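You operate a simulated robot arm through the tools that you are given. There is no shell and no other tool. Be economical: measure what you need, move in short steps, check, and stop when the job is done.

Carry out the task below with a simulated two-armed robot. There is one attempt and no reset: what you move stays moved.

Task
Wind the music box to mark 2 and play out tune 2.
Fine: set the tune before you start it; slide it back to STOP when it has run down.

Only the result counts: the job must be done as asked and must still hold three seconds after the hand-in. Knocking over, shifting, dropping, spilling or breaking anything else fails it.

Robot
Two 7-joint arms with two-finger parallel grippers on one trunk that stands fixed in place. Base frame: the origin is at the foot of the trunk, x ahead of it, y to its left, z up; the work surface is at about z = 780. Units: mm, rad, N and s.
The left shoulder is at [110, 169, 1425], the right one opposite. With the tool pointing down near the work surface each hand reaches from about 400 to 720 mm from the base axis, measured 20 degrees to its own side. Payload 1.57 kg a hand.
The TCP of each hand is the grasp point between the finger pads, 30 mm short of the fingertips. In the tool frame z runs along the fingers and y along their closing line. The gripper opens to 80 mm. The fingers are 17 mm wide and 12 mm thick; the gripper's body (40 by 82 mm) begins 80 mm behind the TCP.
Orientation is that of the tool frame in the base frame, as a unit quaternion [x, y, z, w]. With the fingers straight down and closing along the base's y, the tool's x points along the base's -x, its y along +y and its z along -z.

Tools
- The arms move only by the tool jog_arm. It takes "left_steps", "right_steps" or both (then of equal length, played together; a hand with none holds still); each is a list of rows, each a list of 3 entries, a list of its own where there are three numbers: the shift along the tool's x, y, z in cm, then the turn, a rotation vector about the tool's x, y, z in rad, then the gripper command, from -1 (shut) to 1 (fully open), values between in proportion. In form: [[[tx, ty, tz], [wx, wy, wz], fingers], ...]. A call has 1 to 20 rows; each row shifts and turns the commanded pose from where the row before left it, along the tool's axes as they then stand. A row lasts 0.2 s, in which the tool goes at most 50 mm and 0.15 rad; a call with a longer step from one row to the next is refused whole, and so is a gripper value outside its range. Where a pose cannot be reached the arm comes as near as it can. A force on the tool above 40 N (or 10 N above the force at the start of the call, whichever is more), or a blocked arm, ends the call early, and 0.2 s more pass. Each finger travels about 72 mm/s and halts on what it meets, pressing with about 32 N; the grip force reading is that of the motor and also rises with nothing between the fingers. The clock runs only during rows and for 0.2 s after the last one: add rows that do not move to give the fingers time. It gives the time, the measured TCP pose, the force on the tool (base axes), the opening and the grip force at its end, in the units of the frame above (readings bear some noise), with the torque about the TCP (base axes, N m) and any sound that the robot's microphone picked up.
- Cameras (640 x 400 px; columns grow to the right, rows downward): "scene" is now at [156.6, 21.1, 1627.2]; the picture's right is [0.17, -0.99, 0.00], its down [-0.67, -0.12, -0.74] and it looks along [0.72, 0.13, -0.68] (base axes); focal length 325 px, centre (320, 200). "left" rides on the left gripper at [72, 7, -122] in its tool frame; the picture's right is [-0.09, 1.00, 0.00], its down [-0.84, -0.08, -0.54] and it looks along [-0.54, -0.05, 0.84] (tool axes); focal length 238 px, centre (320, 200). "right" rides on the right gripper at [72, -7, -122] in its tool frame; the picture's right is [0.09, 1.00, 0.00], its down [-0.84, 0.08, -0.54] and it looks along [-0.54, 0.05, 0.84] (tool axes); focal length 238 px, centre (320, 200). There is no depth. A picture from a camera that has moved, and an enlarged one, comes with that camera's place and axes in the base frame and with its lens. The place of the scene camera against the robot may be out by one fixed shift of up to 18 mm in any direction.
- camera(camera): a new picture of that camera. No time passes.
- lift_body(by): slides the trunk up (or, below 0, down) by that many mm; the arms and the scene camera ride with it, the base frame stays. It gives what a move gives, with no picture.
- head_to(pan, tilt): turns the head with the scene camera to pan (to the left, within 1.501 rad either way) and tilt (down, from -0.506 to 1.204), counted from straight ahead of the robot. It gives what a move gives.
- inspect(camera, box): a new picture of the part [left, top, right, bottom] of that camera's present view, enlarged. No time passes.
- sign_off(): hands the job in; it is judged then, once.

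Work in short steps. Places have to be worked out from the pictures, the camera data and where the tool is seen: move nearer, look again, correct. Check each grasp and each placing, and mend what went wrong. You have 120 turns and 86 pictures in all, those below and enlarged ones among them. Open the grippers and draw the arms clear of the work before you hand the job in, unless the task says otherwise; then end with one line.

The tools are called after ">>>" as a command line: name --argument value ..., lists and objects as JSON in quotes. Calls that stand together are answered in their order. jog_arm: Moves the arms, as the interface text tells. Its arguments: {"type":"object","properties":{"left_steps":{"type":"array","items":{"type":"array"}},"right_steps":{"type":"array","items":{"type":"array"}}},"required":[]} The other tools are called the same way: lift_body (by) slides the trunk up or down; head_to (pan, tilt) turns the head that bears the scene camera; camera (camera) takes a picture; inspect (camera, box) takes an enlarged picture of a part of a camera's view; sign_off () hands the job in.

At the start:

```text
time: 0.0
left_ee_pos: [624.4, 341.9, 1111.8]
left_ee_rot: [0.001, 1.0, 0.0, 0.001]
left_wrist_force: [0.7, -0.9, -0.4]
left_wrist_torque: [-0.02, -0.03, 0.02]
left_grip_width: 80.1
left_gripper_force: 0.1
right_ee_pos: [674.1, -234.1, 1183.6]
right_ee_rot: [0.0, 1.0, 0.0, 0.0]
right_wrist_force: [0.0, -0.8, -0.1]
right_wrist_torque: [0.01, 0.02, -0.04]
right_grip_width: 79.9
right_gripper_force: 0.1
trunk travel left (down, up): [-739.0, 151.0]
head pan, tilt: [0.171, 0.745]
```

scene: 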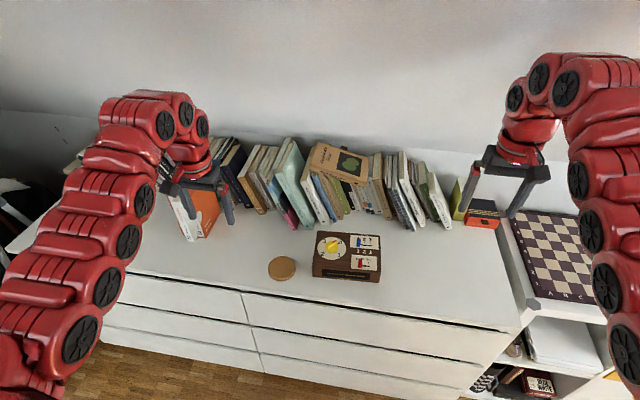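
right: 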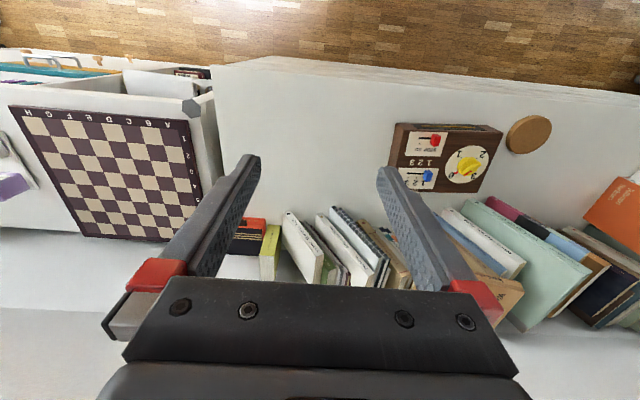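
left: 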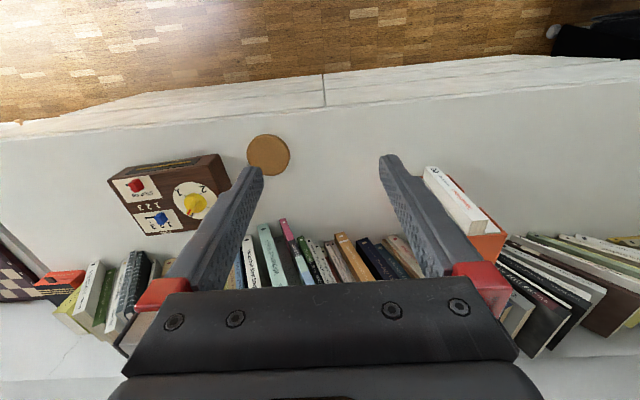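

The music box lies near the middle with a yellow winding knob, a blue slider (tune) and a red slider (start/stop). I enlarge it in the scene and right-hand views.

>>> inspect --camera "scene" --box '[300, 220, 396, 290]'

>>> inspect --camera "right" --box '[380, 110, 516, 200]'

```text
5.71 times, centred on (348, 255) of scene
camera zoom: at [156.6, 21.1, 1627.2], right [0.17, -0.99, 0.0], down [-0.67, -0.12, -0.74], along [0.72, 0.13, -0.68], focal length 1855 px, centre (160, -114)
```

zoom: 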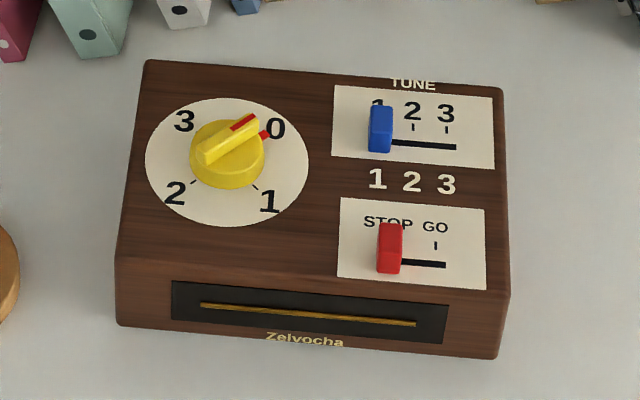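

```text
4.44 times, centred on (448, 155) of right
camera zoom: at [601.1, -240.3, 1304.7], right [-0.09, 1.0, 0.0], down [0.84, 0.08, 0.54], along [0.54, 0.05, -0.84], focal length 1059 px, centre (-249, 400)
```

zoom: 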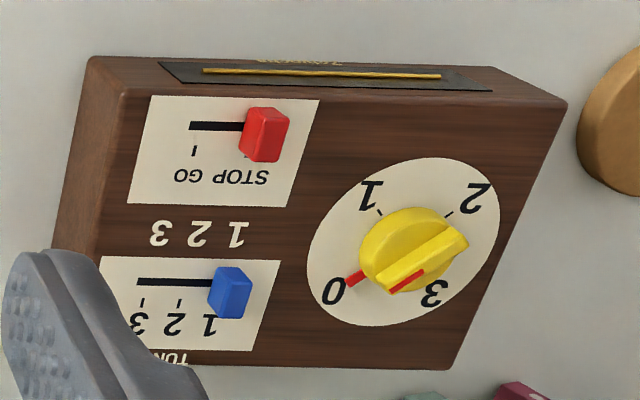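

The box top is near z≈845, with the knob at about (780, 86) and the sliders about 75 mm to its right. I bring the left hand over the box for a closer look.

>>> jog_arm --left_steps '[[[-0.9, -3.2, 1], [0, 0, 0], 1], [[-0.9, -3.2, 1], [0, 0, 0], 1], [[-0.9, -3.2, 1], [0, 0, 0], 1], [[-0.9, -3.2, 1], [0, 0, 0], 1], [[-0.9, -3.2, 1], [0, 0, 0], 1], [[-0.9, -3.2, 1], [0, 0, 0], 1], [[-0.9, -3.2, 1], [0, 0, 0], 1], [[-0.9, -3.2, 1], [0, 0, 0], 1], [[0, 0, 0], [0, 0, 0], 1]]'

>>> camera --camera "left"

>>> camera --camera "scene"

```text
time: 2.0
left_ee_pos: [696.1, 85.2, 1030.5]
left_ee_rot: [0.0, 1.0, -0.001, 0.0]
left_wrist_force: [-0.2, 0.1, 0.4]
left_wrist_torque: [-0.04, -0.01, -0.01]
left_grip_width: 80.0
left_gripper_force: 0.0
right_ee_pos: [673.5, -233.3, 1184.0]
right_ee_rot: [0.001, 1.0, 0.0, 0.0]
right_wrist_force: [0.5, 0.6, 0.2]
right_wrist_torque: [0.02, 0.0, -0.03]
right_grip_width: 80.0
right_gripper_force: 0.1
trunk travel left (down, up): [-739.0, 151.0]
head pan, tilt: [0.171, 0.745]
```

```text
80 pictures are left
camera left: at [624.8, 90.2, 1153.0], right [0.09, 1.0, 0.0], down [0.84, -0.08, 0.54], along [0.54, -0.05, -0.84], focal length 238 px, centre (320, 200)
```

left: 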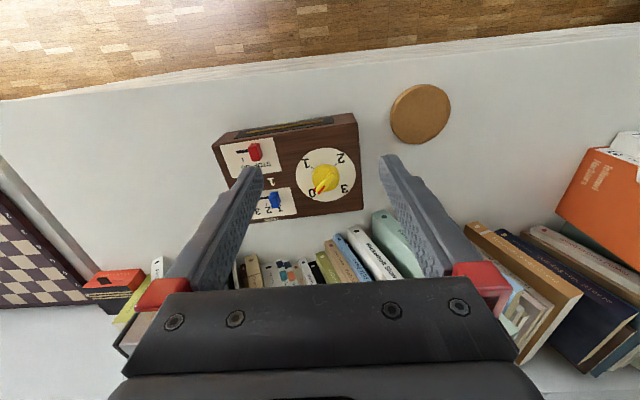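

```text
79 pictures are left
camera scene: at [156.3, 22.1, 1627.2], right [0.17, -0.99, 0.0], down [-0.67, -0.12, -0.74], along [0.72, 0.12, -0.68], focal length 325 px, centre (320, 200)
```

scene: 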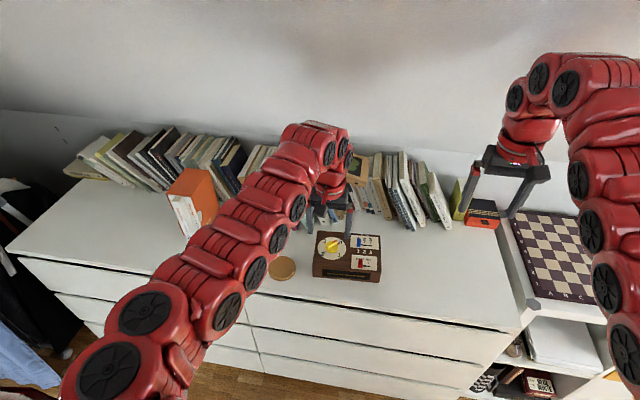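

The hand is above the box; I enlarge the controls from this view.

>>> inspect --camera "left" --box '[208, 110, 368, 225]'

>>> lift_body --by -100

>>> inspect --camera "left" --box '[160, 60, 400, 210]'

```text
3.48 times, centred on (288, 168) of left
camera zoom: at [624.8, 90.2, 1153.0], right [0.09, 1.0, 0.0], down [0.84, -0.08, 0.54], along [0.54, -0.05, -0.84], focal length 829 px, centre (431, 313)
```

zoom: 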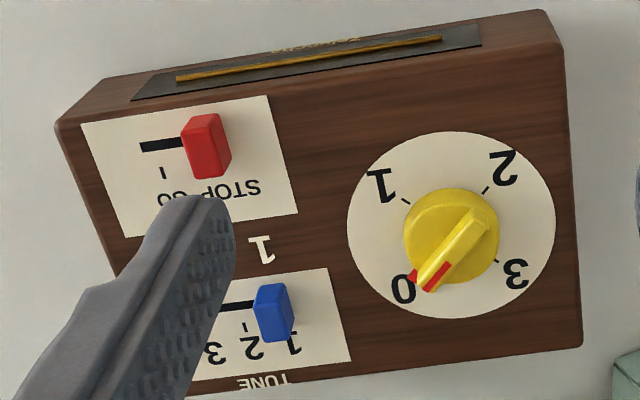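

```text
time: 3.3
left_ee_pos: [697.5, 84.3, 931.6]
left_ee_rot: [0.0, 1.0, 0.0, 0.0]
left_wrist_force: [-0.5, 1.1, 0.8]
left_wrist_torque: [-0.01, -0.04, 0.01]
left_grip_width: 79.7
left_gripper_force: 0.1
right_ee_pos: [673.0, -233.4, 1084.1]
right_ee_rot: [0.001, 1.0, 0.001, 0.0]
right_wrist_force: [0.3, 0.0, -0.7]
right_wrist_torque: [0.01, -0.03, 0.0]
right_grip_width: 80.2
right_gripper_force: 0.1
trunk travel left (down, up): [-639.0, 251.0]
head pan, tilt: [0.171, 0.745]
```

```text
2.67 times, centred on (280, 135) of left
camera zoom: at [624.8, 89.7, 1053.5], right [0.09, 1.0, 0.0], down [0.84, -0.08, 0.54], along [0.54, -0.05, -0.84], focal length 636 px, centre (427, 373)
```

zoom: 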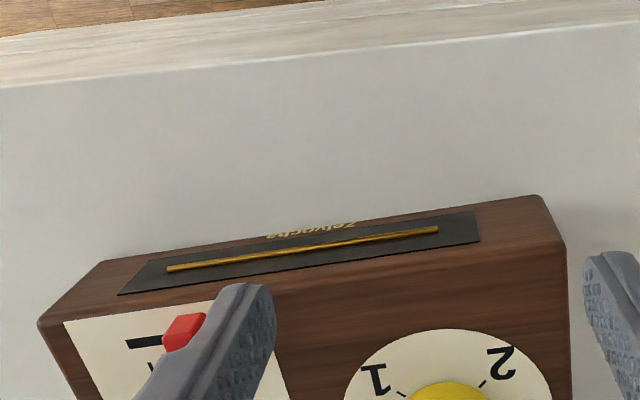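

The box top is near z≈846, yawed about 3.4°, with the knob axis near (781, 84). I shift the hand right to see the sliders between the fingers.

>>> jog_arm --left_steps '[[[0.9, -3.7, -1.4], [0, 0, 0], 1], [[0.8, -3.7, -1.4], [0, 0, 0], 1], [[0, 0, 0], [0, 0, 0], 1]]'

>>> inspect --camera "left" --box '[220, 130, 420, 255]'

```text
time: 4.1
left_ee_pos: [682.2, 9.2, 959.8]
left_ee_rot: [0.0, 1.0, -0.001, -0.001]
left_wrist_force: [-0.6, -0.2, 0.7]
left_wrist_torque: [-0.01, 0.02, 0.01]
left_grip_width: 80.0
left_gripper_force: 0.0
right_ee_pos: [673.4, -233.5, 1083.6]
right_ee_rot: [0.001, 1.0, 0.0, -0.001]
right_wrist_force: [-0.2, 1.1, -0.2]
right_wrist_torque: [-0.03, 0.0, 0.0]
right_grip_width: 80.1
right_gripper_force: 0.0
trunk travel left (down, up): [-639.0, 251.0]
head pan, tilt: [0.171, 0.745]
```

```text
3.20 times, centred on (320, 192) of left
camera zoom: at [609.7, 15.2, 1081.8], right [0.09, 1.0, 0.0], down [0.84, -0.08, 0.54], along [0.54, -0.05, -0.84], focal length 763 px, centre (320, 224)
```

zoom: 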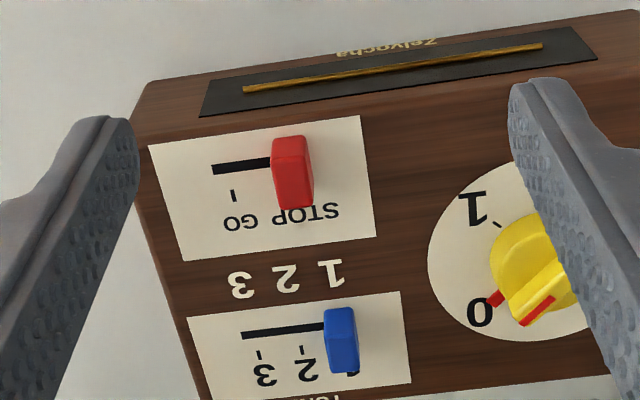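

Blue slider sits near (811, 5) with tick 2 about 18 mm to its right; red slider near (735, -5), GO about 24 mm to the right. I move above the blue slider with the gripper aligned to the slot.

>>> jog_arm --left_steps '[[[0, 0, 0], [0, 0, -0.06], 0.5], [[-3.2, -0.29, 0.75], [0, 0, 0], 0.1], [[-3.2, -0.29, 0.75], [0, 0, 0], 0.1], [[-3.2, -0.29, 0.75], [0, 0, 0], 0.1], [[-3.2, -0.29, 0.75], [0, 0, 0], 0.1], [[0, 0, 0], [0, 0, 0], 0.1], [[0, 0, 0], [0, 0, 0], 0.1]]'

>>> camera --camera "left"

>>> inspect --camera "scene" --box '[250, 150, 450, 275]'

```text
time: 5.7
left_ee_pos: [709.3, 9.0, 952.1]
left_ee_rot: [-0.029, 1.0, 0.0, 0.0]
left_wrist_force: [0.3, -0.4, 0.3]
left_wrist_torque: [-0.01, 0.03, -0.03]
left_grip_width: 43.9
left_gripper_force: 0.1
left hand out of reach, approached as far as the arm can: row 2, 3, 4, 5
right_ee_pos: [673.8, -233.7, 1084.9]
right_ee_rot: [0.001, 1.0, 0.0, 0.0]
right_wrist_force: [0.0, 0.2, -0.5]
right_wrist_torque: [0.03, 0.01, 0.01]
right_grip_width: 79.9
right_gripper_force: 0.1
trunk travel left (down, up): [-639.0, 251.0]
head pan, tilt: [0.171, 0.745]
```

```text
75 pictures are left
camera left: at [636.5, 9.3, 1073.7], right [0.03, 1.0, 0.0], down [0.84, -0.03, 0.54], along [0.54, -0.02, -0.84], focal length 238 px, centre (320, 200)
```

left: 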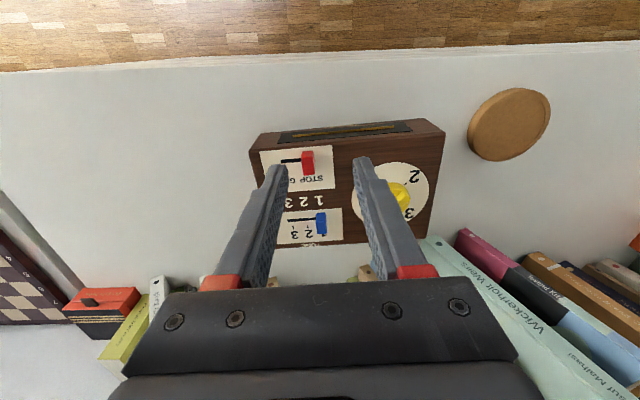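

```text
3.20 times, centred on (350, 212) of scene
camera zoom: at [156.8, 20.5, 1527.2], right [0.17, -0.99, 0.0], down [-0.67, -0.12, -0.74], along [0.72, 0.13, -0.68], focal length 1039 px, centre (224, 160)
```

zoom: 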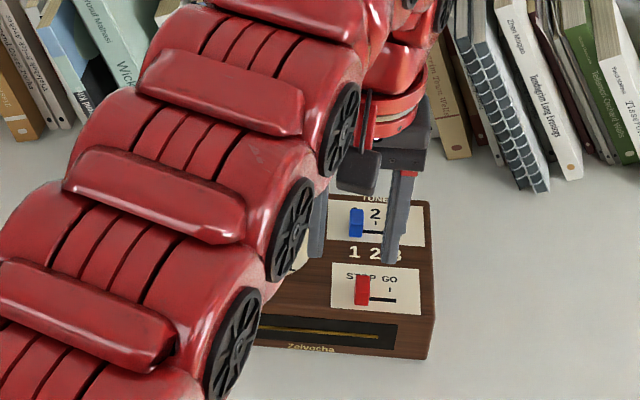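

Reach ends at x≈709 here. I test whether height changes that: raise the hand and ask for more forward.

>>> jog_arm --left_steps '[[[0, 0, -4], [0, 0, 0], 0.1], [[0, 0, -4], [0, 0, 0], 0.1], [[-4, 0, 0], [0, 0, 0], 0.1], [[-4, 0, 0], [0, 0, 0], 0.1], [[0, 0, 0], [0, 0, 0], 0.1]]'

```text
time: 6.9
left_ee_pos: [701.3, 12.5, 1031.4]
left_ee_rot: [-0.031, 1.0, 0.0, 0.0]
left_wrist_force: [0.1, -1.2, 0.4]
left_wrist_torque: [0.01, 0.01, -0.05]
left_grip_width: 43.9
left_gripper_force: 0.0
left hand out of reach, approached as far as the arm can: row 2, 3, 4
right_ee_pos: [673.9, -234.4, 1084.5]
right_ee_rot: [0.001, 1.0, 0.001, 0.001]
right_wrist_force: [0.4, 0.1, 0.2]
right_wrist_torque: [0.02, -0.01, -0.01]
right_grip_width: 80.4
right_gripper_force: 0.0
trunk travel left (down, up): [-639.0, 251.0]
head pan, tilt: [0.171, 0.745]
```

Reach is limited by a vertical wrist about 400 mm above the TCP, so I'll lean the tool forward about 20° (fingers pointing forward-down), which still closes along the slot.

>>> jog_arm --left_steps '[[[0, 0, 0], [0, -0.12, 0], 0.1], [[0, 0, 0], [0, -0.12, 0], 0.1], [[0, 0, 0], [0, -0.12, 0], 0.1], [[-1.9, -0.45, 4.0], [0, 0, 0], 0.1], [[-1.9, -0.45, 4.0], [0, 0, 0], 0.1], [[-1.9, -0.45, 3.0], [0, 0, 0], 0.1], [[0, 0, 0], [0, 0, 0], 0.1]]'

>>> camera --camera "left"

```text
time: 8.5
left_ee_pos: [792.4, 7.6, 945.8]
left_ee_rot: [-0.03, 0.983, 0.005, 0.179]
left_wrist_force: [-0.5, -0.3, 0.5]
left_wrist_torque: [-0.06, 0.01, -0.03]
left_grip_width: 43.9
left_gripper_force: 0.0
right_ee_pos: [673.3, -232.8, 1084.8]
right_ee_rot: [0.002, 1.0, 0.0, 0.0]
right_wrist_force: [0.0, 0.6, -0.5]
right_wrist_torque: [-0.03, -0.01, -0.02]
right_grip_width: 79.8
right_gripper_force: 0.1
trunk travel left (down, up): [-639.0, 251.0]
head pan, tilt: [0.171, 0.745]
```

```text
73 pictures are left
camera left: at [681.6, 5.8, 1036.8], right [0.03, 1.0, 0.03], down [0.6, -0.04, 0.8], along [0.8, 0.0, -0.6], focal length 238 px, centre (320, 200)
```

left: 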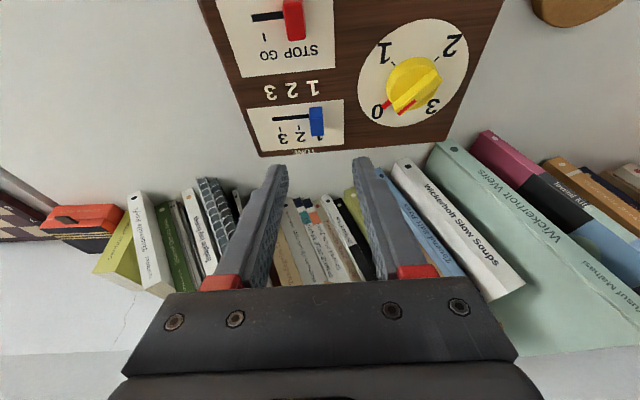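

The tilt works. I enlarge the sliders to refine their positions.

>>> inspect --camera "left" --box '[210, 60, 370, 160]'

```text
4.00 times, centred on (290, 110) of left
camera zoom: at [681.6, 5.8, 1036.8], right [0.03, 1.0, 0.03], down [0.6, -0.04, 0.8], along [0.8, 0.0, -0.6], focal length 953 px, centre (440, 560)
```

zoom: 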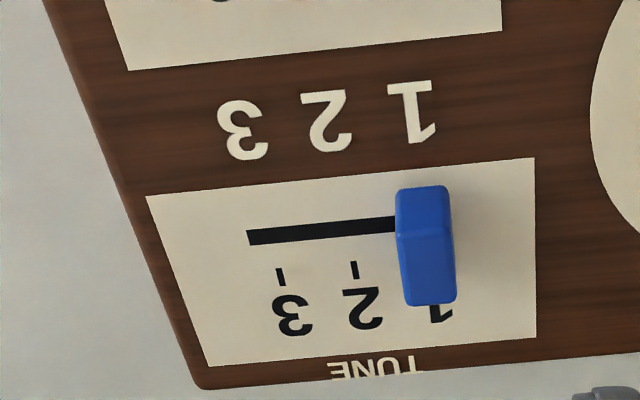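

Blue cap: x 800–818, y≈5, top z≈862. Descending so the pads straddle it.

>>> jog_arm --left_steps '[[[0.57, -0.1, 2.12], [0, 0, 0], 0.1], [[0.57, -0.1, 2.12], [0, 0, 0], 0.1], [[0.57, -0.1, 2.12], [0, 0, 0], 0.1], [[0, 0, 0], [0, 0, 0], 0.1]]'

>>> camera --camera "left"

>>> inspect --camera "scene" --box '[290, 190, 410, 265]'

```text
time: 9.5
left_ee_pos: [788.7, 2.4, 883.7]
left_ee_rot: [-0.029, 0.984, 0.005, 0.178]
left_wrist_force: [0.1, 0.3, -0.2]
left_wrist_torque: [-0.04, -0.03, 0.0]
left_grip_width: 44.1
left_gripper_force: 0.1
left hand out of reach, approached as far as the arm can: row 2
right_ee_pos: [672.9, -234.9, 1083.2]
right_ee_rot: [0.001, 1.0, 0.001, 0.0]
right_wrist_force: [0.3, -0.9, 0.1]
right_wrist_torque: [-0.01, -0.02, -0.04]
right_grip_width: 80.1
right_gripper_force: 0.0
trunk travel left (down, up): [-639.0, 251.0]
head pan, tilt: [0.171, 0.745]
```

```text
71 pictures are left
camera left: at [677.4, 1.3, 972.0], right [0.03, 1.0, 0.03], down [0.6, -0.04, 0.8], along [0.8, 0.0, -0.6], focal length 238 px, centre (320, 200)
```

left: 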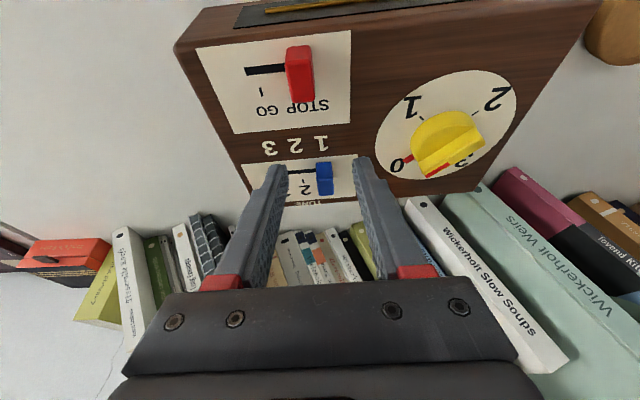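

```text
5.33 times, centred on (350, 228) of scene
camera zoom: at [156.2, 21.3, 1527.2], right [0.17, -0.99, 0.0], down [-0.67, -0.12, -0.74], along [0.72, 0.12, -0.68], focal length 1731 px, centre (160, 53)
```

zoom: 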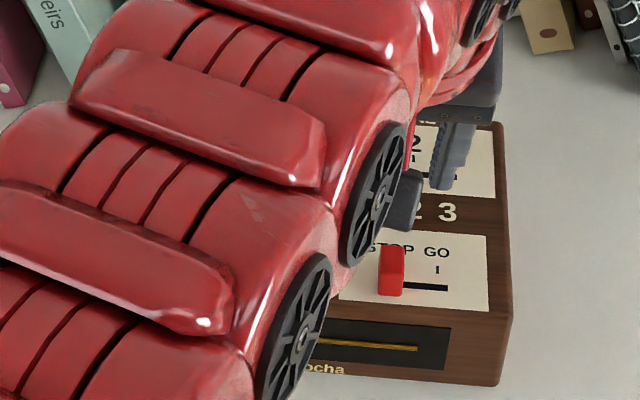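

Just short of the target (x 789 vs 799). I raise and advance the hand, then lower the trunk by the same height to gain reach.

>>> jog_arm --left_steps '[[[-1.0, 0.1, -2.9], [0, 0, 0], 0.1], [[-1.0, 0.1, -2.9], [0, 0, 0], 0.1], [[-1.0, 0, 0.4], [0, 0, 0], 0.1], [[0, 0, 0], [0, 0, 0], 0.1]]'

```text
time: 10.5
left_ee_pos: [786.5, 6.0, 945.0]
left_ee_rot: [-0.03, 0.983, 0.005, 0.179]
left_wrist_force: [0.5, 0.1, 1.8]
left_wrist_torque: [0.01, 0.01, 0.02]
left_grip_width: 43.7
left_gripper_force: 0.1
left hand out of reach, approached as far as the arm can: row 3
right_ee_pos: [674.9, -233.9, 1083.7]
right_ee_rot: [0.001, 1.0, 0.0, 0.0]
right_wrist_force: [0.7, 0.7, 0.1]
right_wrist_torque: [-0.02, -0.01, 0.0]
right_grip_width: 79.8
right_gripper_force: 0.1
trunk travel left (down, up): [-639.0, 251.0]
head pan, tilt: [0.171, 0.745]
```

I'll raise both hands and then lower the trunk 150 mm so the shoulder is nearer wrist height.

>>> jog_arm --left_steps '[[[-0.9, 0, -2.4], [0, 0, 0], 0.1], [[-0.9, 0, -2.4], [0, 0, 0], 0.1], [[-0.9, 0, -2.4], [0, 0, 0], 0.1], [[-0.9, 0, -2.4], [0, 0, 0], 0.1], [[0, 0, 0], [0, 0, 0], 0.1]]' --right_steps '[[[0.5, 0, -4], [0, 0, 0], 1], [[0.5, 0, -4], [0, 0, 0], 1], [[0.5, 0, -4], [0, 0, 0], 1], [[0.5, 0, -4], [0, 0, 0], 1], [[0, 0, 0], [0, 0, 0], 1]]'

>>> lift_body --by -130

>>> camera --camera "scene"

```text
time: 11.7
left_ee_pos: [785.3, 5.0, 1048.6]
left_ee_rot: [-0.03, 0.983, 0.005, 0.179]
left_wrist_force: [-0.3, 0.5, -0.6]
left_wrist_torque: [0.01, 0.02, 0.02]
left_grip_width: 44.0
left_gripper_force: 0.1
right_ee_pos: [704.4, -238.8, 1099.8]
right_ee_rot: [0.0, 1.0, 0.0, 0.001]
right_wrist_force: [0.3, 0.4, -0.7]
right_wrist_torque: [0.01, 0.05, 0.01]
right_grip_width: 80.0
right_gripper_force: 0.0
right hand out of reach, approached as far as the arm can: row 1, 2, 3, 4
trunk travel left (down, up): [-639.0, 251.0]
head pan, tilt: [0.171, 0.745]
```

```text
time: 13.3
left_ee_pos: [785.9, 4.4, 918.5]
left_ee_rot: [-0.029, 0.983, 0.005, 0.18]
left_wrist_force: [-0.1, -0.4, 1.1]
left_wrist_torque: [0.03, -0.02, 0.01]
left_grip_width: 44.0
left_gripper_force: 0.0
right_ee_pos: [703.0, -238.7, 970.2]
right_ee_rot: [0.001, 1.0, 0.0, 0.001]
right_wrist_force: [0.2, -0.1, -0.9]
right_wrist_torque: [-0.01, -0.02, -0.01]
right_grip_width: 79.9
right_gripper_force: 0.1
trunk travel left (down, up): [-509.0, 381.0]
head pan, tilt: [0.171, 0.745]
```

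```text
69 pictures are left
camera scene: at [156.4, 21.0, 1397.2], right [0.17, -0.99, 0.0], down [-0.67, -0.12, -0.74], along [0.72, 0.13, -0.68], focal length 325 px, centre (320, 200)
```

scene: 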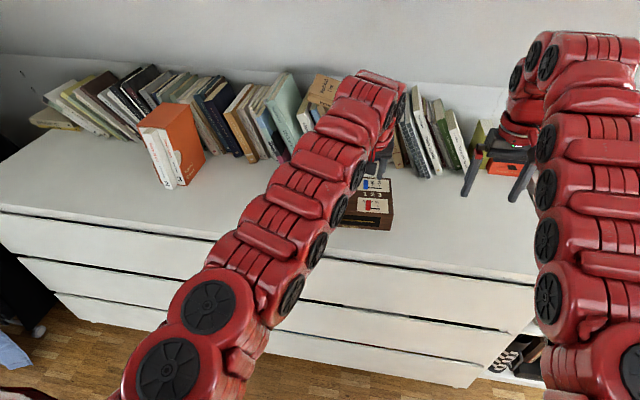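

Now go for the blue slider again from the lower trunk.

>>> jog_arm --left_steps '[[[-0.6, 0, 1.0], [0, 0, 0], 0.1], [[0.35, 0, 1.5], [0, 0, 0], 0.1], [[0.35, 0, 1.47], [0, 0, 0], 0.1], [[0, 0, 0], [0, 0, 0], 0.1]]'

>>> inspect --camera "left" --box '[240, 110, 400, 210]'

```text
time: 14.3
left_ee_pos: [794.3, 6.4, 880.5]
left_ee_rot: [-0.029, 0.983, 0.005, 0.18]
left_wrist_force: [-0.3, -0.7, -1.1]
left_wrist_torque: [-0.03, -0.02, -0.01]
left_grip_width: 44.2
left_gripper_force: 0.1
left hand out of reach, approached as far as the arm can: row 1
right_ee_pos: [702.9, -238.7, 969.2]
right_ee_rot: [0.001, 1.0, -0.001, 0.001]
right_wrist_force: [-0.8, -0.3, 1.0]
right_wrist_torque: [0.01, 0.0, 0.02]
right_grip_width: 80.0
right_gripper_force: 0.1
trunk travel left (down, up): [-509.0, 381.0]
head pan, tilt: [0.171, 0.745]
```

```text
4.00 times, centred on (320, 160) of left
camera zoom: at [683.2, 4.5, 968.9], right [0.03, 1.0, 0.03], down [0.6, -0.04, 0.8], along [0.8, 0.0, -0.6], focal length 953 px, centre (320, 360)
```

zoom: 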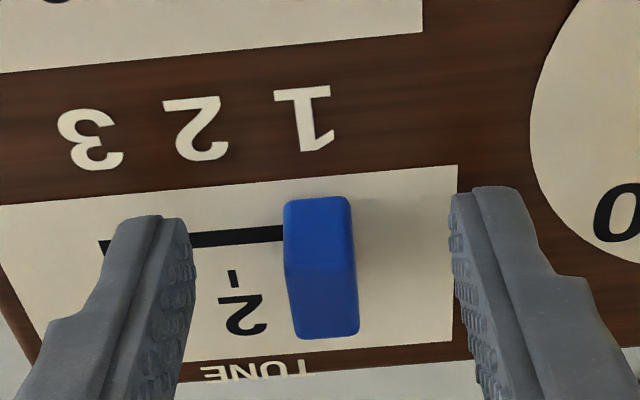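

The blue cap is centred between the pads. Closing.

>>> jog_arm --left_steps '[[[0, 0, 0], [0, 0, 0], -0.5], [[0, 0, 0], [0, 0, 0], -1], [[0, 0, 0], [0, 0, 0], -1], [[0, 0, 0], [0, 0, 0], -1]]'

>>> inspect --camera "left" --box '[240, 110, 400, 210]'

```text
time: 15.3
left_ee_pos: [793.6, 5.4, 879.7]
left_ee_rot: [-0.029, 0.984, 0.005, 0.178]
left_wrist_force: [0.4, -0.2, 0.0]
left_wrist_torque: [-0.03, -0.13, 0.04]
left_grip_width: 11.3
left_gripper_force: 29.3
right_ee_pos: [703.8, -238.0, 970.0]
right_ee_rot: [0.001, 1.0, 0.0, 0.001]
right_wrist_force: [-0.7, -0.3, -0.7]
right_wrist_torque: [0.0, 0.01, -0.03]
right_grip_width: 79.8
right_gripper_force: 0.0
trunk travel left (down, up): [-509.0, 381.0]
head pan, tilt: [0.171, 0.745]
```

```text
4.00 times, centred on (320, 160) of left
camera zoom: at [683.4, 4.3, 968.9], right [0.03, 1.0, 0.03], down [0.6, -0.04, 0.8], along [0.8, 0.0, -0.6], focal length 953 px, centre (320, 360)
```

zoom: 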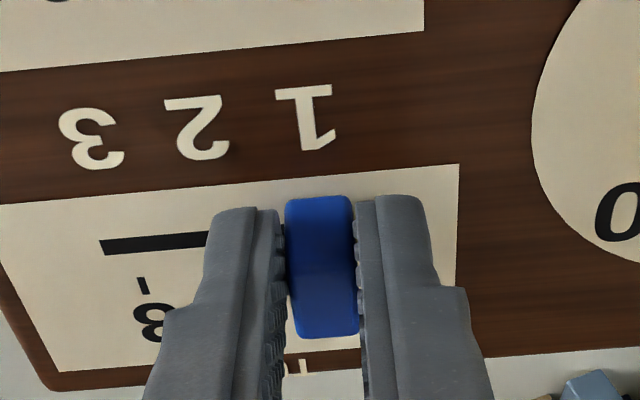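

Held (11.3 mm). Drag 17.5 mm toward mark 2.

>>> jog_arm --left_steps '[[[0, -0.35, 0], [0, 0, 0], -1], [[0, -0.35, 0], [0, 0, 0], -1], [[0, -0.35, 0], [0, 0, 0], -1], [[0, -0.35, 0], [0, 0, 0], -1], [[0, -0.35, 0], [0, 0, 0], -1], [[0, 0, 0], [0, 0, 0], -1]]'

>>> inspect --camera "left" --box '[240, 110, 400, 210]'

```text
time: 16.7
left_ee_pos: [792.1, -7.8, 880.7]
left_ee_rot: [-0.029, 0.983, 0.004, 0.18]
left_wrist_force: [13.3, 0.2, 6.3]
left_wrist_torque: [0.02, -0.11, -0.13]
left_grip_width: 11.5
left_gripper_force: 28.8
left hand out of reach, approached as far as the arm can: row 1, 3
right_ee_pos: [703.6, -237.8, 969.4]
right_ee_rot: [0.001, 1.0, 0.0, 0.0]
right_wrist_force: [0.4, -1.0, 0.5]
right_wrist_torque: [-0.03, -0.01, -0.02]
right_grip_width: 80.2
right_gripper_force: 0.1
trunk travel left (down, up): [-509.0, 381.0]
head pan, tilt: [0.171, 0.745]
```

```text
4.00 times, centred on (320, 160) of left
camera zoom: at [680.7, -8.3, 968.7], right [0.03, 1.0, 0.03], down [0.59, -0.04, 0.8], along [0.8, 0.0, -0.59], focal length 953 px, centre (320, 360)
```

zoom: 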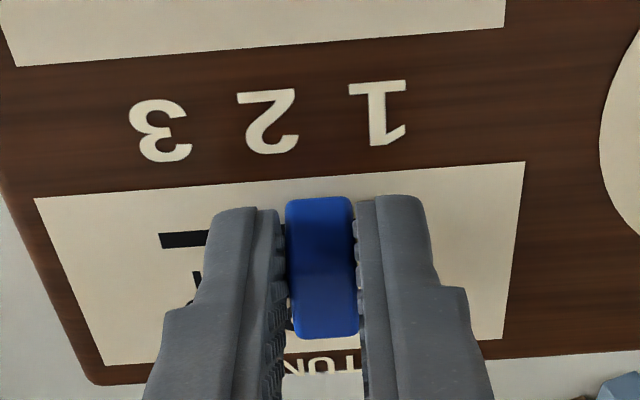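

It moved 13 mm (reach limit trimmed the rest); another 4.3 mm is needed.

>>> jog_arm --left_steps '[[[0.05, -0.22, 0], [0, 0, 0], -1], [[0.05, -0.22, 0], [0, 0, 0], -1], [[0, 0, 0], [0, 0, 0], -1]]'

>>> inspect --camera "left" --box '[240, 110, 400, 210]'

```text
time: 17.5
left_ee_pos: [789.6, -11.3, 880.5]
left_ee_rot: [-0.03, 0.983, 0.005, 0.18]
left_wrist_force: [19.2, -0.5, 13.4]
left_wrist_torque: [0.02, -0.3, -0.31]
left_grip_width: 11.9
left_gripper_force: 29.1
left hand out of reach, approached as far as the arm can: row 2
right_ee_pos: [704.1, -237.8, 969.1]
right_ee_rot: [0.002, 1.0, -0.001, 0.001]
right_wrist_force: [0.6, -0.4, 0.8]
right_wrist_torque: [-0.02, 0.0, 0.04]
right_grip_width: 79.7
right_gripper_force: 0.1
trunk travel left (down, up): [-509.0, 381.0]
head pan, tilt: [0.171, 0.745]
```

```text
4.00 times, centred on (320, 160) of left
camera zoom: at [678.4, -13.1, 968.4], right [0.03, 1.0, 0.03], down [0.59, -0.04, 0.8], along [0.8, 0.0, -0.59], focal length 953 px, centre (320, 360)
```

zoom: 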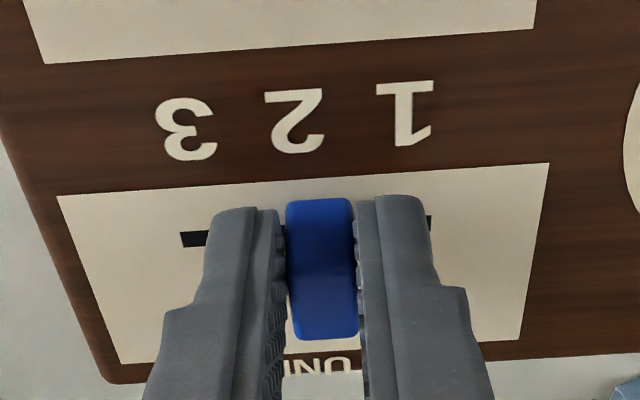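

Near mark 2. I release the grip and look at it unobstructed.

>>> jog_arm --left_steps '[[[0, 0, 0], [0, 0, 0], -0.4], [[0, 0, 0], [0, 0, 0], 0.1], [[0, 0, 0], [0, 0, 0], 0.1], [[0, 0, 0], [0, 0, 0], 0.1]]'

>>> inspect --camera "left" --box '[240, 110, 400, 210]'

```text
time: 18.5
left_ee_pos: [788.3, -11.3, 878.9]
left_ee_rot: [-0.029, 0.983, 0.006, 0.179]
left_wrist_force: [0.5, -0.6, -0.3]
left_wrist_torque: [0.01, 0.01, -0.04]
left_grip_width: 44.2
left_gripper_force: 0.0
right_ee_pos: [703.9, -237.7, 969.6]
right_ee_rot: [0.001, 1.0, 0.0, 0.001]
right_wrist_force: [0.9, 0.9, 0.3]
right_wrist_torque: [-0.01, 0.04, -0.01]
right_grip_width: 79.9
right_gripper_force: 0.0
trunk travel left (down, up): [-509.0, 381.0]
head pan, tilt: [0.171, 0.745]
```

```text
4.00 times, centred on (320, 160) of left
camera zoom: at [677.3, -12.9, 967.6], right [0.03, 1.0, 0.03], down [0.6, -0.04, 0.8], along [0.8, 0.0, -0.6], focal length 953 px, centre (320, 360)
```

zoom: 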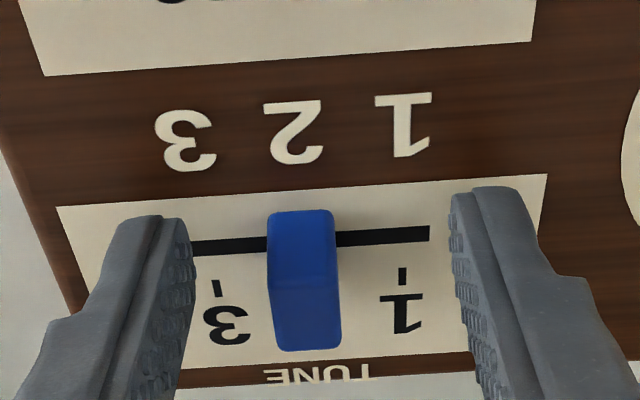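

The slider snapped onto mark 2 (centred between ticks 1 and 3). I back out and move toward the knob to measure it.

>>> jog_arm --left_steps '[[[0, 0, -3], [0, 0, 0], 0.1], [[0, 0, -3], [0, 0, 0], 0.1], [[0, 4, 0], [0, 0, 0], 1], [[0, 4, 0], [0, 0, 0], 1], [[0.5, 1.4, -1.5], [0, 0, 0], 1], [[0, 0, 0], [0, 0, 0], 1]]'

>>> inspect --camera "left" --box '[220, 60, 420, 185]'

```text
time: 19.9
left_ee_pos: [749.4, 82.7, 948.0]
left_ee_rot: [-0.03, 0.983, 0.006, 0.178]
left_wrist_force: [0.5, -0.5, -0.3]
left_wrist_torque: [0.01, 0.05, -0.01]
left_grip_width: 80.0
left_gripper_force: 0.1
right_ee_pos: [704.0, -236.8, 969.0]
right_ee_rot: [0.0, 1.0, 0.0, 0.0]
right_wrist_force: [-0.3, 1.8, -0.5]
right_wrist_torque: [-0.09, -0.01, 0.03]
right_grip_width: 80.1
right_gripper_force: 0.0
trunk travel left (down, up): [-509.0, 381.0]
head pan, tilt: [0.171, 0.745]
```

```text
3.20 times, centred on (320, 122) of left
camera zoom: at [638.8, 80.9, 1036.4], right [0.03, 1.0, 0.03], down [0.6, -0.04, 0.8], along [0.8, 0.0, -0.6], focal length 763 px, centre (320, 448)
```

zoom: 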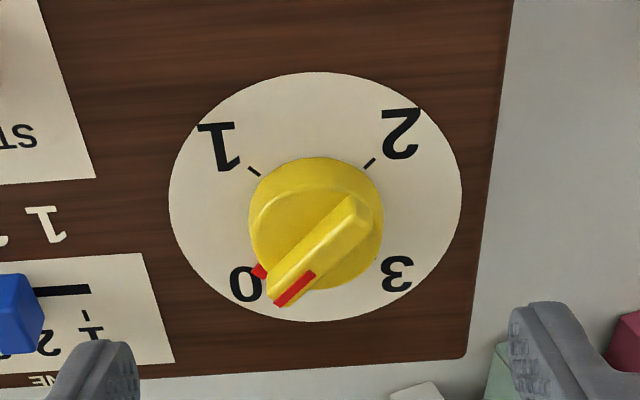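

I need the ridge height accurately; enlarging the knob.

>>> inspect --camera "left" --box '[285, 100, 350, 160]'

>>> inspect --camera "right" --box '[300, 60, 640, 260]'

```text
6.67 times, centred on (318, 130) of left
camera zoom: at [638.8, 80.9, 1036.4], right [0.03, 1.0, 0.03], down [0.6, -0.04, 0.8], along [0.8, 0.0, -0.6], focal length 1589 px, centre (337, 667)
```

zoom: 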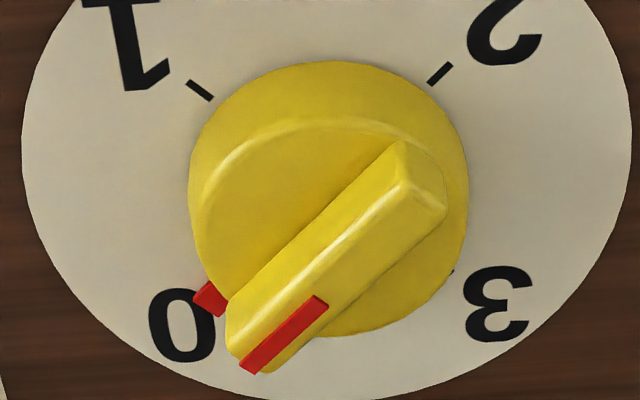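

```text
1.88 times, centred on (470, 160) of right
camera zoom: at [631.5, -243.1, 1090.3], right [-0.09, 1.0, 0.0], down [0.84, 0.08, 0.54], along [0.54, 0.05, -0.84], focal length 449 px, centre (38, 275)
```

zoom: 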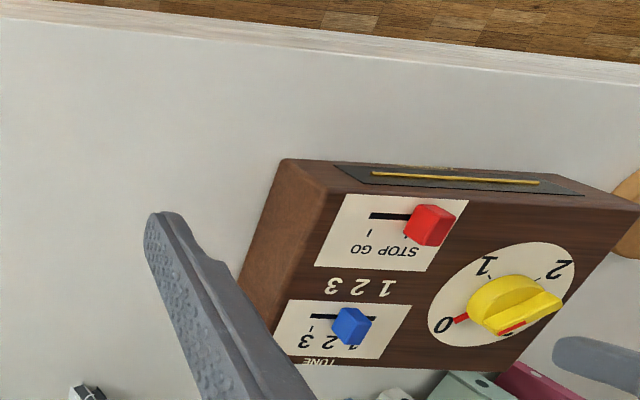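

Knob: axis ≈ (778.5, 82.5), disc top ≈ 859, ridge 7 mm thick with top ≈ 868, pointing at −43°. I reduce the tilt to 12° and turn the wrist counter-clockwise by 134° so a full clockwise half-turn is available.

>>> jog_arm --left_steps '[[[0, 0, 0], [0, 0.15, 0], 0.1], [[0, 0, 0], [0, 0, -0.146], -0.3], [[0, 0, 0], [0, 0, -0.146], -0.3], [[0, 0, 0], [0, 0, -0.146], -0.3], [[0, 0, 0], [0, 0, -0.146], -0.3], [[0, 0, 0], [0, 0, -0.146], -0.3], [[0, 0, 0], [0, 0, -0.146], -0.3], [[0, 0, 0], [0, 0, -0.146], -0.3], [[0, 0, 0], [0, 0, -0.146], -0.3], [[0, 0, 0], [0, 0, -0.146], -0.3], [[0, 0, 0], [0, 0, -0.146], -0.3], [[0, 0, 0], [0, 0, -0.146], -0.3], [[0, 0, 0], [0, 0, -0.146], -0.3], [[0, 0, 0], [0, 0, -0.146], -0.3], [[0, 0, 0], [0, 0, -0.146], -0.3], [[0, 0, 0], [0, 0, -0.146], -0.3], [[0, 0, 0], [0, 0, -0.146], -0.3], [[0, 0, 0], [0, 0, 0], -0.3]]'

```text
time: 23.7
left_ee_pos: [750.3, 80.6, 947.3]
left_ee_rot: [0.927, -0.36, 0.096, -0.044]
left_wrist_force: [0.7, -0.5, -0.6]
left_wrist_torque: [-0.02, -0.01, -0.06]
left_grip_width: 27.8
left_gripper_force: 0.0
right_ee_pos: [703.2, -237.8, 971.6]
right_ee_rot: [0.001, 1.0, 0.0, 0.001]
right_wrist_force: [0.6, -0.4, 0.0]
right_wrist_torque: [-0.01, -0.03, 0.01]
right_grip_width: 80.1
right_gripper_force: 0.0
trunk travel left (down, up): [-509.0, 381.0]
head pan, tilt: [0.171, 0.745]
```

Orientation is right. I place the TCP above the knob and lower the trunk to end just above it.

>>> jog_arm --left_steps '[[[1.0, -1.12, -1.62], [0, 0, 0], -0.3], [[0.99, -1.12, -1.62], [0, 0, 0], -0.3], [[0, 0, 0], [0, 0, 0], -0.3]]'

>>> lift_body --by -70

>>> camera --camera "left"

>>> camera --camera "scene"

```text
time: 24.5
left_ee_pos: [756.9, 81.8, 957.3]
left_ee_rot: [0.927, -0.361, 0.095, -0.044]
left_wrist_force: [-0.6, 0.4, -0.6]
left_wrist_torque: [0.0, 0.03, -0.02]
left_grip_width: 27.9
left_gripper_force: 0.0
left hand out of reach, approached as far as the arm can: row 1, 2
right_ee_pos: [702.9, -238.4, 970.0]
right_ee_rot: [0.0, 1.0, 0.001, 0.001]
right_wrist_force: [0.2, -1.2, 0.4]
right_wrist_torque: [0.0, 0.03, 0.01]
right_grip_width: 80.3
right_gripper_force: 0.1
trunk travel left (down, up): [-509.0, 381.0]
head pan, tilt: [0.171, 0.745]
```

```text
time: 25.7
left_ee_pos: [757.6, 81.5, 895.2]
left_ee_rot: [0.926, -0.361, 0.104, -0.046]
left_wrist_force: [-6.4, 0.2, 18.6]
left_wrist_torque: [0.31, 0.02, 0.02]
left_grip_width: 26.6
left_gripper_force: 0.1
right_ee_pos: [701.5, -238.9, 903.7]
right_ee_rot: [0.001, 1.0, 0.0, 0.002]
right_wrist_force: [0.0, -0.2, -0.2]
right_wrist_torque: [-0.04, 0.02, 0.02]
right_grip_width: 79.9
right_gripper_force: 0.1
trunk travel left (down, up): [-440.0, 450.0]
head pan, tilt: [0.171, 0.745]
stopped: the force on the tool passed its limit at 42 N (the readings are from after the stop); the commanded pose is now the measured one
```

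```text
60 pictures are left
camera left: at [776.5, 24.7, 1024.8], right [-0.72, -0.67, -0.17], down [-0.67, 0.62, 0.41], along [-0.16, 0.41, -0.9], focal length 238 px, centre (320, 200)
```

left: 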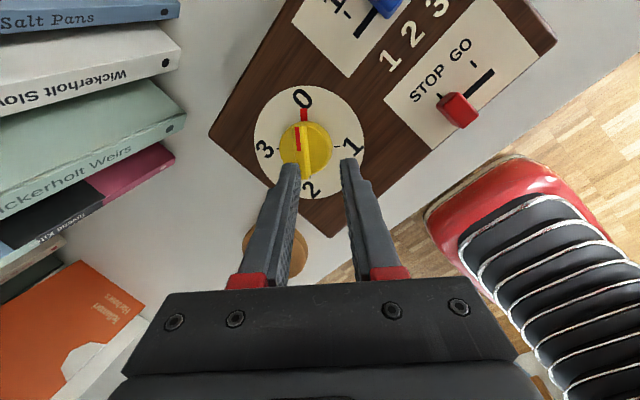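

```text
59 pictures are left
camera scene: at [152.9, 21.8, 1328.3], right [0.17, -0.99, 0.0], down [-0.67, -0.12, -0.74], along [0.73, 0.12, -0.68], focal length 325 px, centre (320, 200)
```

scene: 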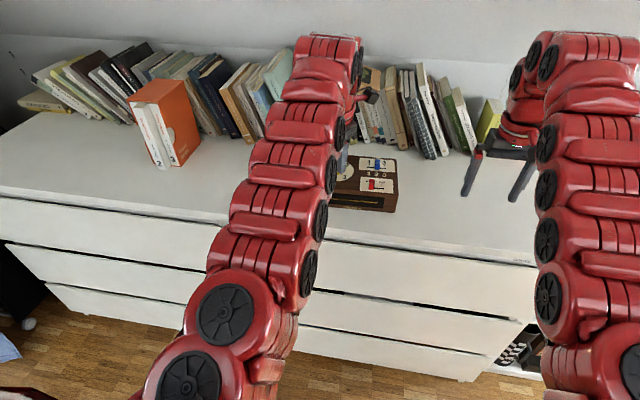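

The arm fell short and the lowering pressed a finger on the knob. I back off straight up and check the box.

>>> jog_arm --left_steps '[[[0, 0, -1.5], [0, 0, 0], -0.3], [[0, 0, -2.5], [0, 0, 0], -0.3], [[0, 0, 0], [0, 0, 0], -0.3]]'

>>> inspect --camera "left" --box '[200, 0, 560, 225]'

>>> inspect --camera "right" --box '[300, 0, 640, 200]'

```text
time: 26.5
left_ee_pos: [750.3, 79.4, 930.8]
left_ee_rot: [0.926, -0.361, 0.101, -0.045]
left_wrist_force: [1.0, -0.4, -0.4]
left_wrist_torque: [0.01, 0.02, -0.05]
left_grip_width: 27.9
left_gripper_force: 0.0
right_ee_pos: [704.4, -240.1, 900.0]
right_ee_rot: [0.0, 1.0, -0.001, 0.001]
right_wrist_force: [0.1, 0.4, -0.2]
right_wrist_torque: [0.0, -0.01, -0.01]
right_grip_width: 79.8
right_gripper_force: 0.0
trunk travel left (down, up): [-440.0, 450.0]
head pan, tilt: [0.171, 0.745]
```

```text
1.78 times, centred on (380, 112) of left
camera zoom: at [770.5, 21.5, 1059.2], right [-0.72, -0.67, -0.17], down [-0.67, 0.62, 0.41], along [-0.17, 0.41, -0.89], focal length 424 px, centre (213, 356)
```

zoom: 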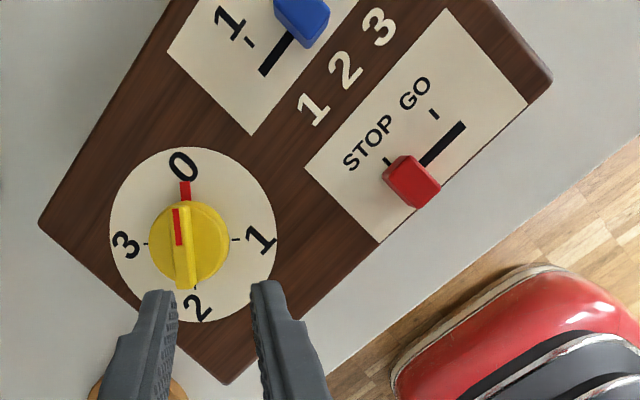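

```text
1.88 times, centred on (470, 100) of right
camera zoom: at [631.0, -245.3, 1020.8], right [-0.09, 1.0, 0.0], down [0.84, 0.08, 0.54], along [0.54, 0.05, -0.84], focal length 449 px, centre (38, 388)
```

zoom: 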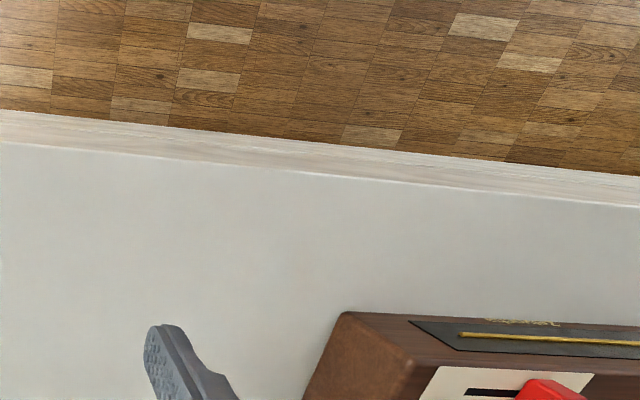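

To see whether the box shifted I compare with the scene camera.

>>> inspect --camera "scene" --box '[316, 140, 412, 220]'

```text
5.00 times, centred on (364, 180) of scene
camera zoom: at [157.1, 20.6, 1327.6], right [0.17, -0.99, 0.0], down [-0.67, -0.11, -0.74], along [0.72, 0.13, -0.68], focal length 1623 px, centre (100, 300)
```

zoom: 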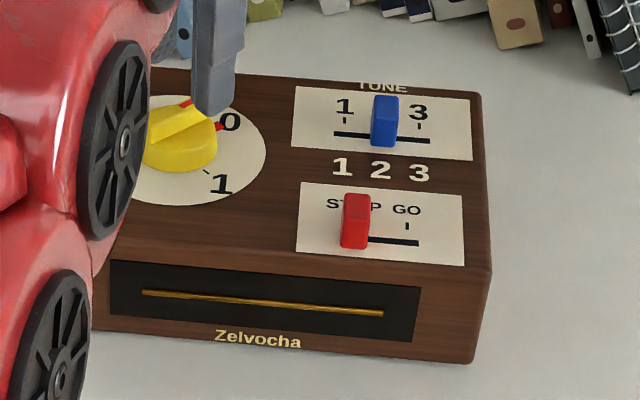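

No noticeable shift of the box, and tune stays at 2. I test how far forward the hand can go in this orientation at the present trunk height.

>>> jog_arm --left_steps '[[[0.72, -0.66, 0.2], [0, 0, 0], -0.3], [[0.72, -0.66, 0.2], [0, 0, 0], -0.3], [[0.72, -0.66, 0.2], [0, 0, 0], -0.3], [[0, 0, 0], [0, 0, 0], -0.3]]'

```text
time: 27.5
left_ee_pos: [750.2, 79.0, 931.0]
left_ee_rot: [0.926, -0.362, 0.101, -0.045]
left_wrist_force: [-0.7, 0.9, 0.2]
left_wrist_torque: [0.01, -0.01, -0.02]
left_grip_width: 27.9
left_gripper_force: 0.1
left hand out of reach, approached as far as the arm can: row 1, 2, 3
right_ee_pos: [703.3, -238.2, 901.2]
right_ee_rot: [0.002, 1.0, 0.0, 0.001]
right_wrist_force: [0.6, -0.1, -0.5]
right_wrist_torque: [0.0, 0.0, 0.0]
right_grip_width: 80.0
right_gripper_force: 0.0
trunk travel left (down, up): [-440.0, 450.0]
head pan, tilt: [0.171, 0.745]
```

Data show best reach when the shoulder is about 350 mm above the TCP; I lowered too far. I raise the trunk 116 mm, add 4° of tilt, and descend with the arm to z≈930.

>>> lift_body --by 116

>>> jog_arm --left_steps '[[[0, 0, 0], [0.0473, 0.0516, 0], -0.3], [[0, 0, 3.5], [0, 0, 0], -0.3], [[0, 0, 3.5], [0, 0, 0], -0.3], [[0, 0, 2], [0, 0, 0], -0.3], [[0, 0, 1], [0, 0, 0], -0.3], [[0, 0, 0], [0, 0, 0], -0.3]]'

>>> camera --camera "left"

```text
time: 28.9
left_ee_pos: [749.5, 78.3, 1045.2]
left_ee_rot: [0.926, -0.361, 0.099, -0.045]
left_wrist_force: [-0.2, 0.8, 0.5]
left_wrist_torque: [0.01, 0.0, -0.03]
left_grip_width: 28.1
left_gripper_force: 0.0
right_ee_pos: [704.0, -238.5, 1016.3]
right_ee_rot: [0.001, 1.0, 0.0, 0.001]
right_wrist_force: [0.2, -0.2, 0.2]
right_wrist_torque: [0.0, -0.01, 0.01]
right_grip_width: 79.7
right_gripper_force: 0.1
trunk travel left (down, up): [-556.0, 334.0]
head pan, tilt: [0.171, 0.745]
```

```text
time: 30.4
left_ee_pos: [778.3, 80.3, 950.8]
left_ee_rot: [0.922, -0.36, 0.134, -0.057]
left_wrist_force: [-0.7, -0.2, 0.3]
left_wrist_torque: [0.04, 0.0, 0.0]
left_grip_width: 28.0
left_gripper_force: 0.1
right_ee_pos: [703.3, -239.6, 1016.4]
right_ee_rot: [0.001, 1.0, 0.0, 0.001]
right_wrist_force: [-0.5, 0.5, 0.4]
right_wrist_torque: [0.01, 0.04, -0.03]
right_grip_width: 79.8
right_gripper_force: 0.1
trunk travel left (down, up): [-556.0, 334.0]
head pan, tilt: [0.171, 0.745]
```

```text
55 pictures are left
camera left: at [790.1, 23.2, 1082.2], right [-0.71, -0.67, -0.22], down [-0.7, 0.62, 0.36], along [-0.11, 0.41, -0.9], focal length 238 px, centre (320, 200)
```

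left: 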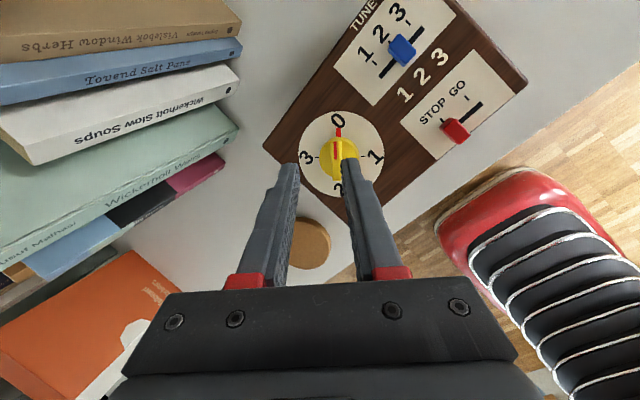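

Reach is fine now. I descend until the fingertips are about 15 mm above grip height over the knob, then look.

>>> jog_arm --left_steps '[[[-0.64, 0.64, 2.0], [0, 0, 0], -0.3], [[-0.63, 0.64, 1.94], [0, 0, 0], -0.3], [[0, 0, 0], [0, 0, 0], -0.3]]'

>>> inspect --camera "left" --box '[240, 90, 400, 190]'

>>> inspect --camera "scene" --box '[290, 160, 410, 240]'

```text
time: 31.1
left_ee_pos: [774.3, 80.2, 909.4]
left_ee_rot: [0.922, -0.36, 0.133, -0.058]
left_wrist_force: [0.1, 0.7, 0.1]
left_wrist_torque: [-0.01, 0.01, -0.01]
left_grip_width: 27.6
left_gripper_force: 0.0
right_ee_pos: [703.0, -238.1, 1016.7]
right_ee_rot: [0.0, 1.0, 0.0, 0.0]
right_wrist_force: [-0.8, 0.1, 0.5]
right_wrist_torque: [-0.02, 0.01, 0.01]
right_grip_width: 80.1
right_gripper_force: 0.0
trunk travel left (down, up): [-556.0, 334.0]
head pan, tilt: [0.171, 0.745]
```

```text
4.00 times, centred on (320, 140) of left
camera zoom: at [784.7, 23.1, 1039.2], right [-0.71, -0.67, -0.22], down [-0.7, 0.62, 0.36], along [-0.11, 0.41, -0.91], focal length 953 px, centre (320, 440)
```

zoom: 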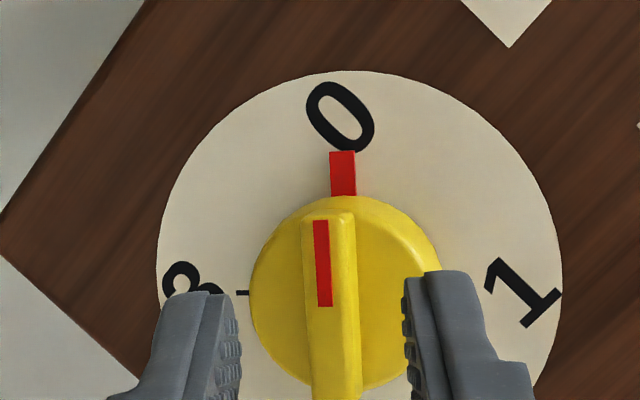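

```text
5.00 times, centred on (350, 200) of scene
camera zoom: at [156.5, 21.0, 1443.7], right [0.17, -0.99, 0.0], down [-0.67, -0.12, -0.74], along [0.72, 0.13, -0.68], focal length 1623 px, centre (170, 200)
```

zoom: 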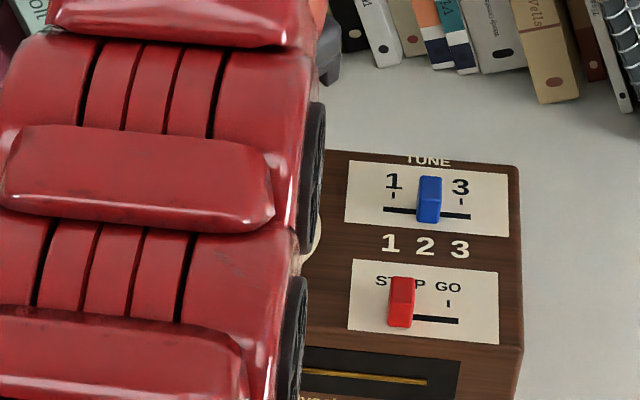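

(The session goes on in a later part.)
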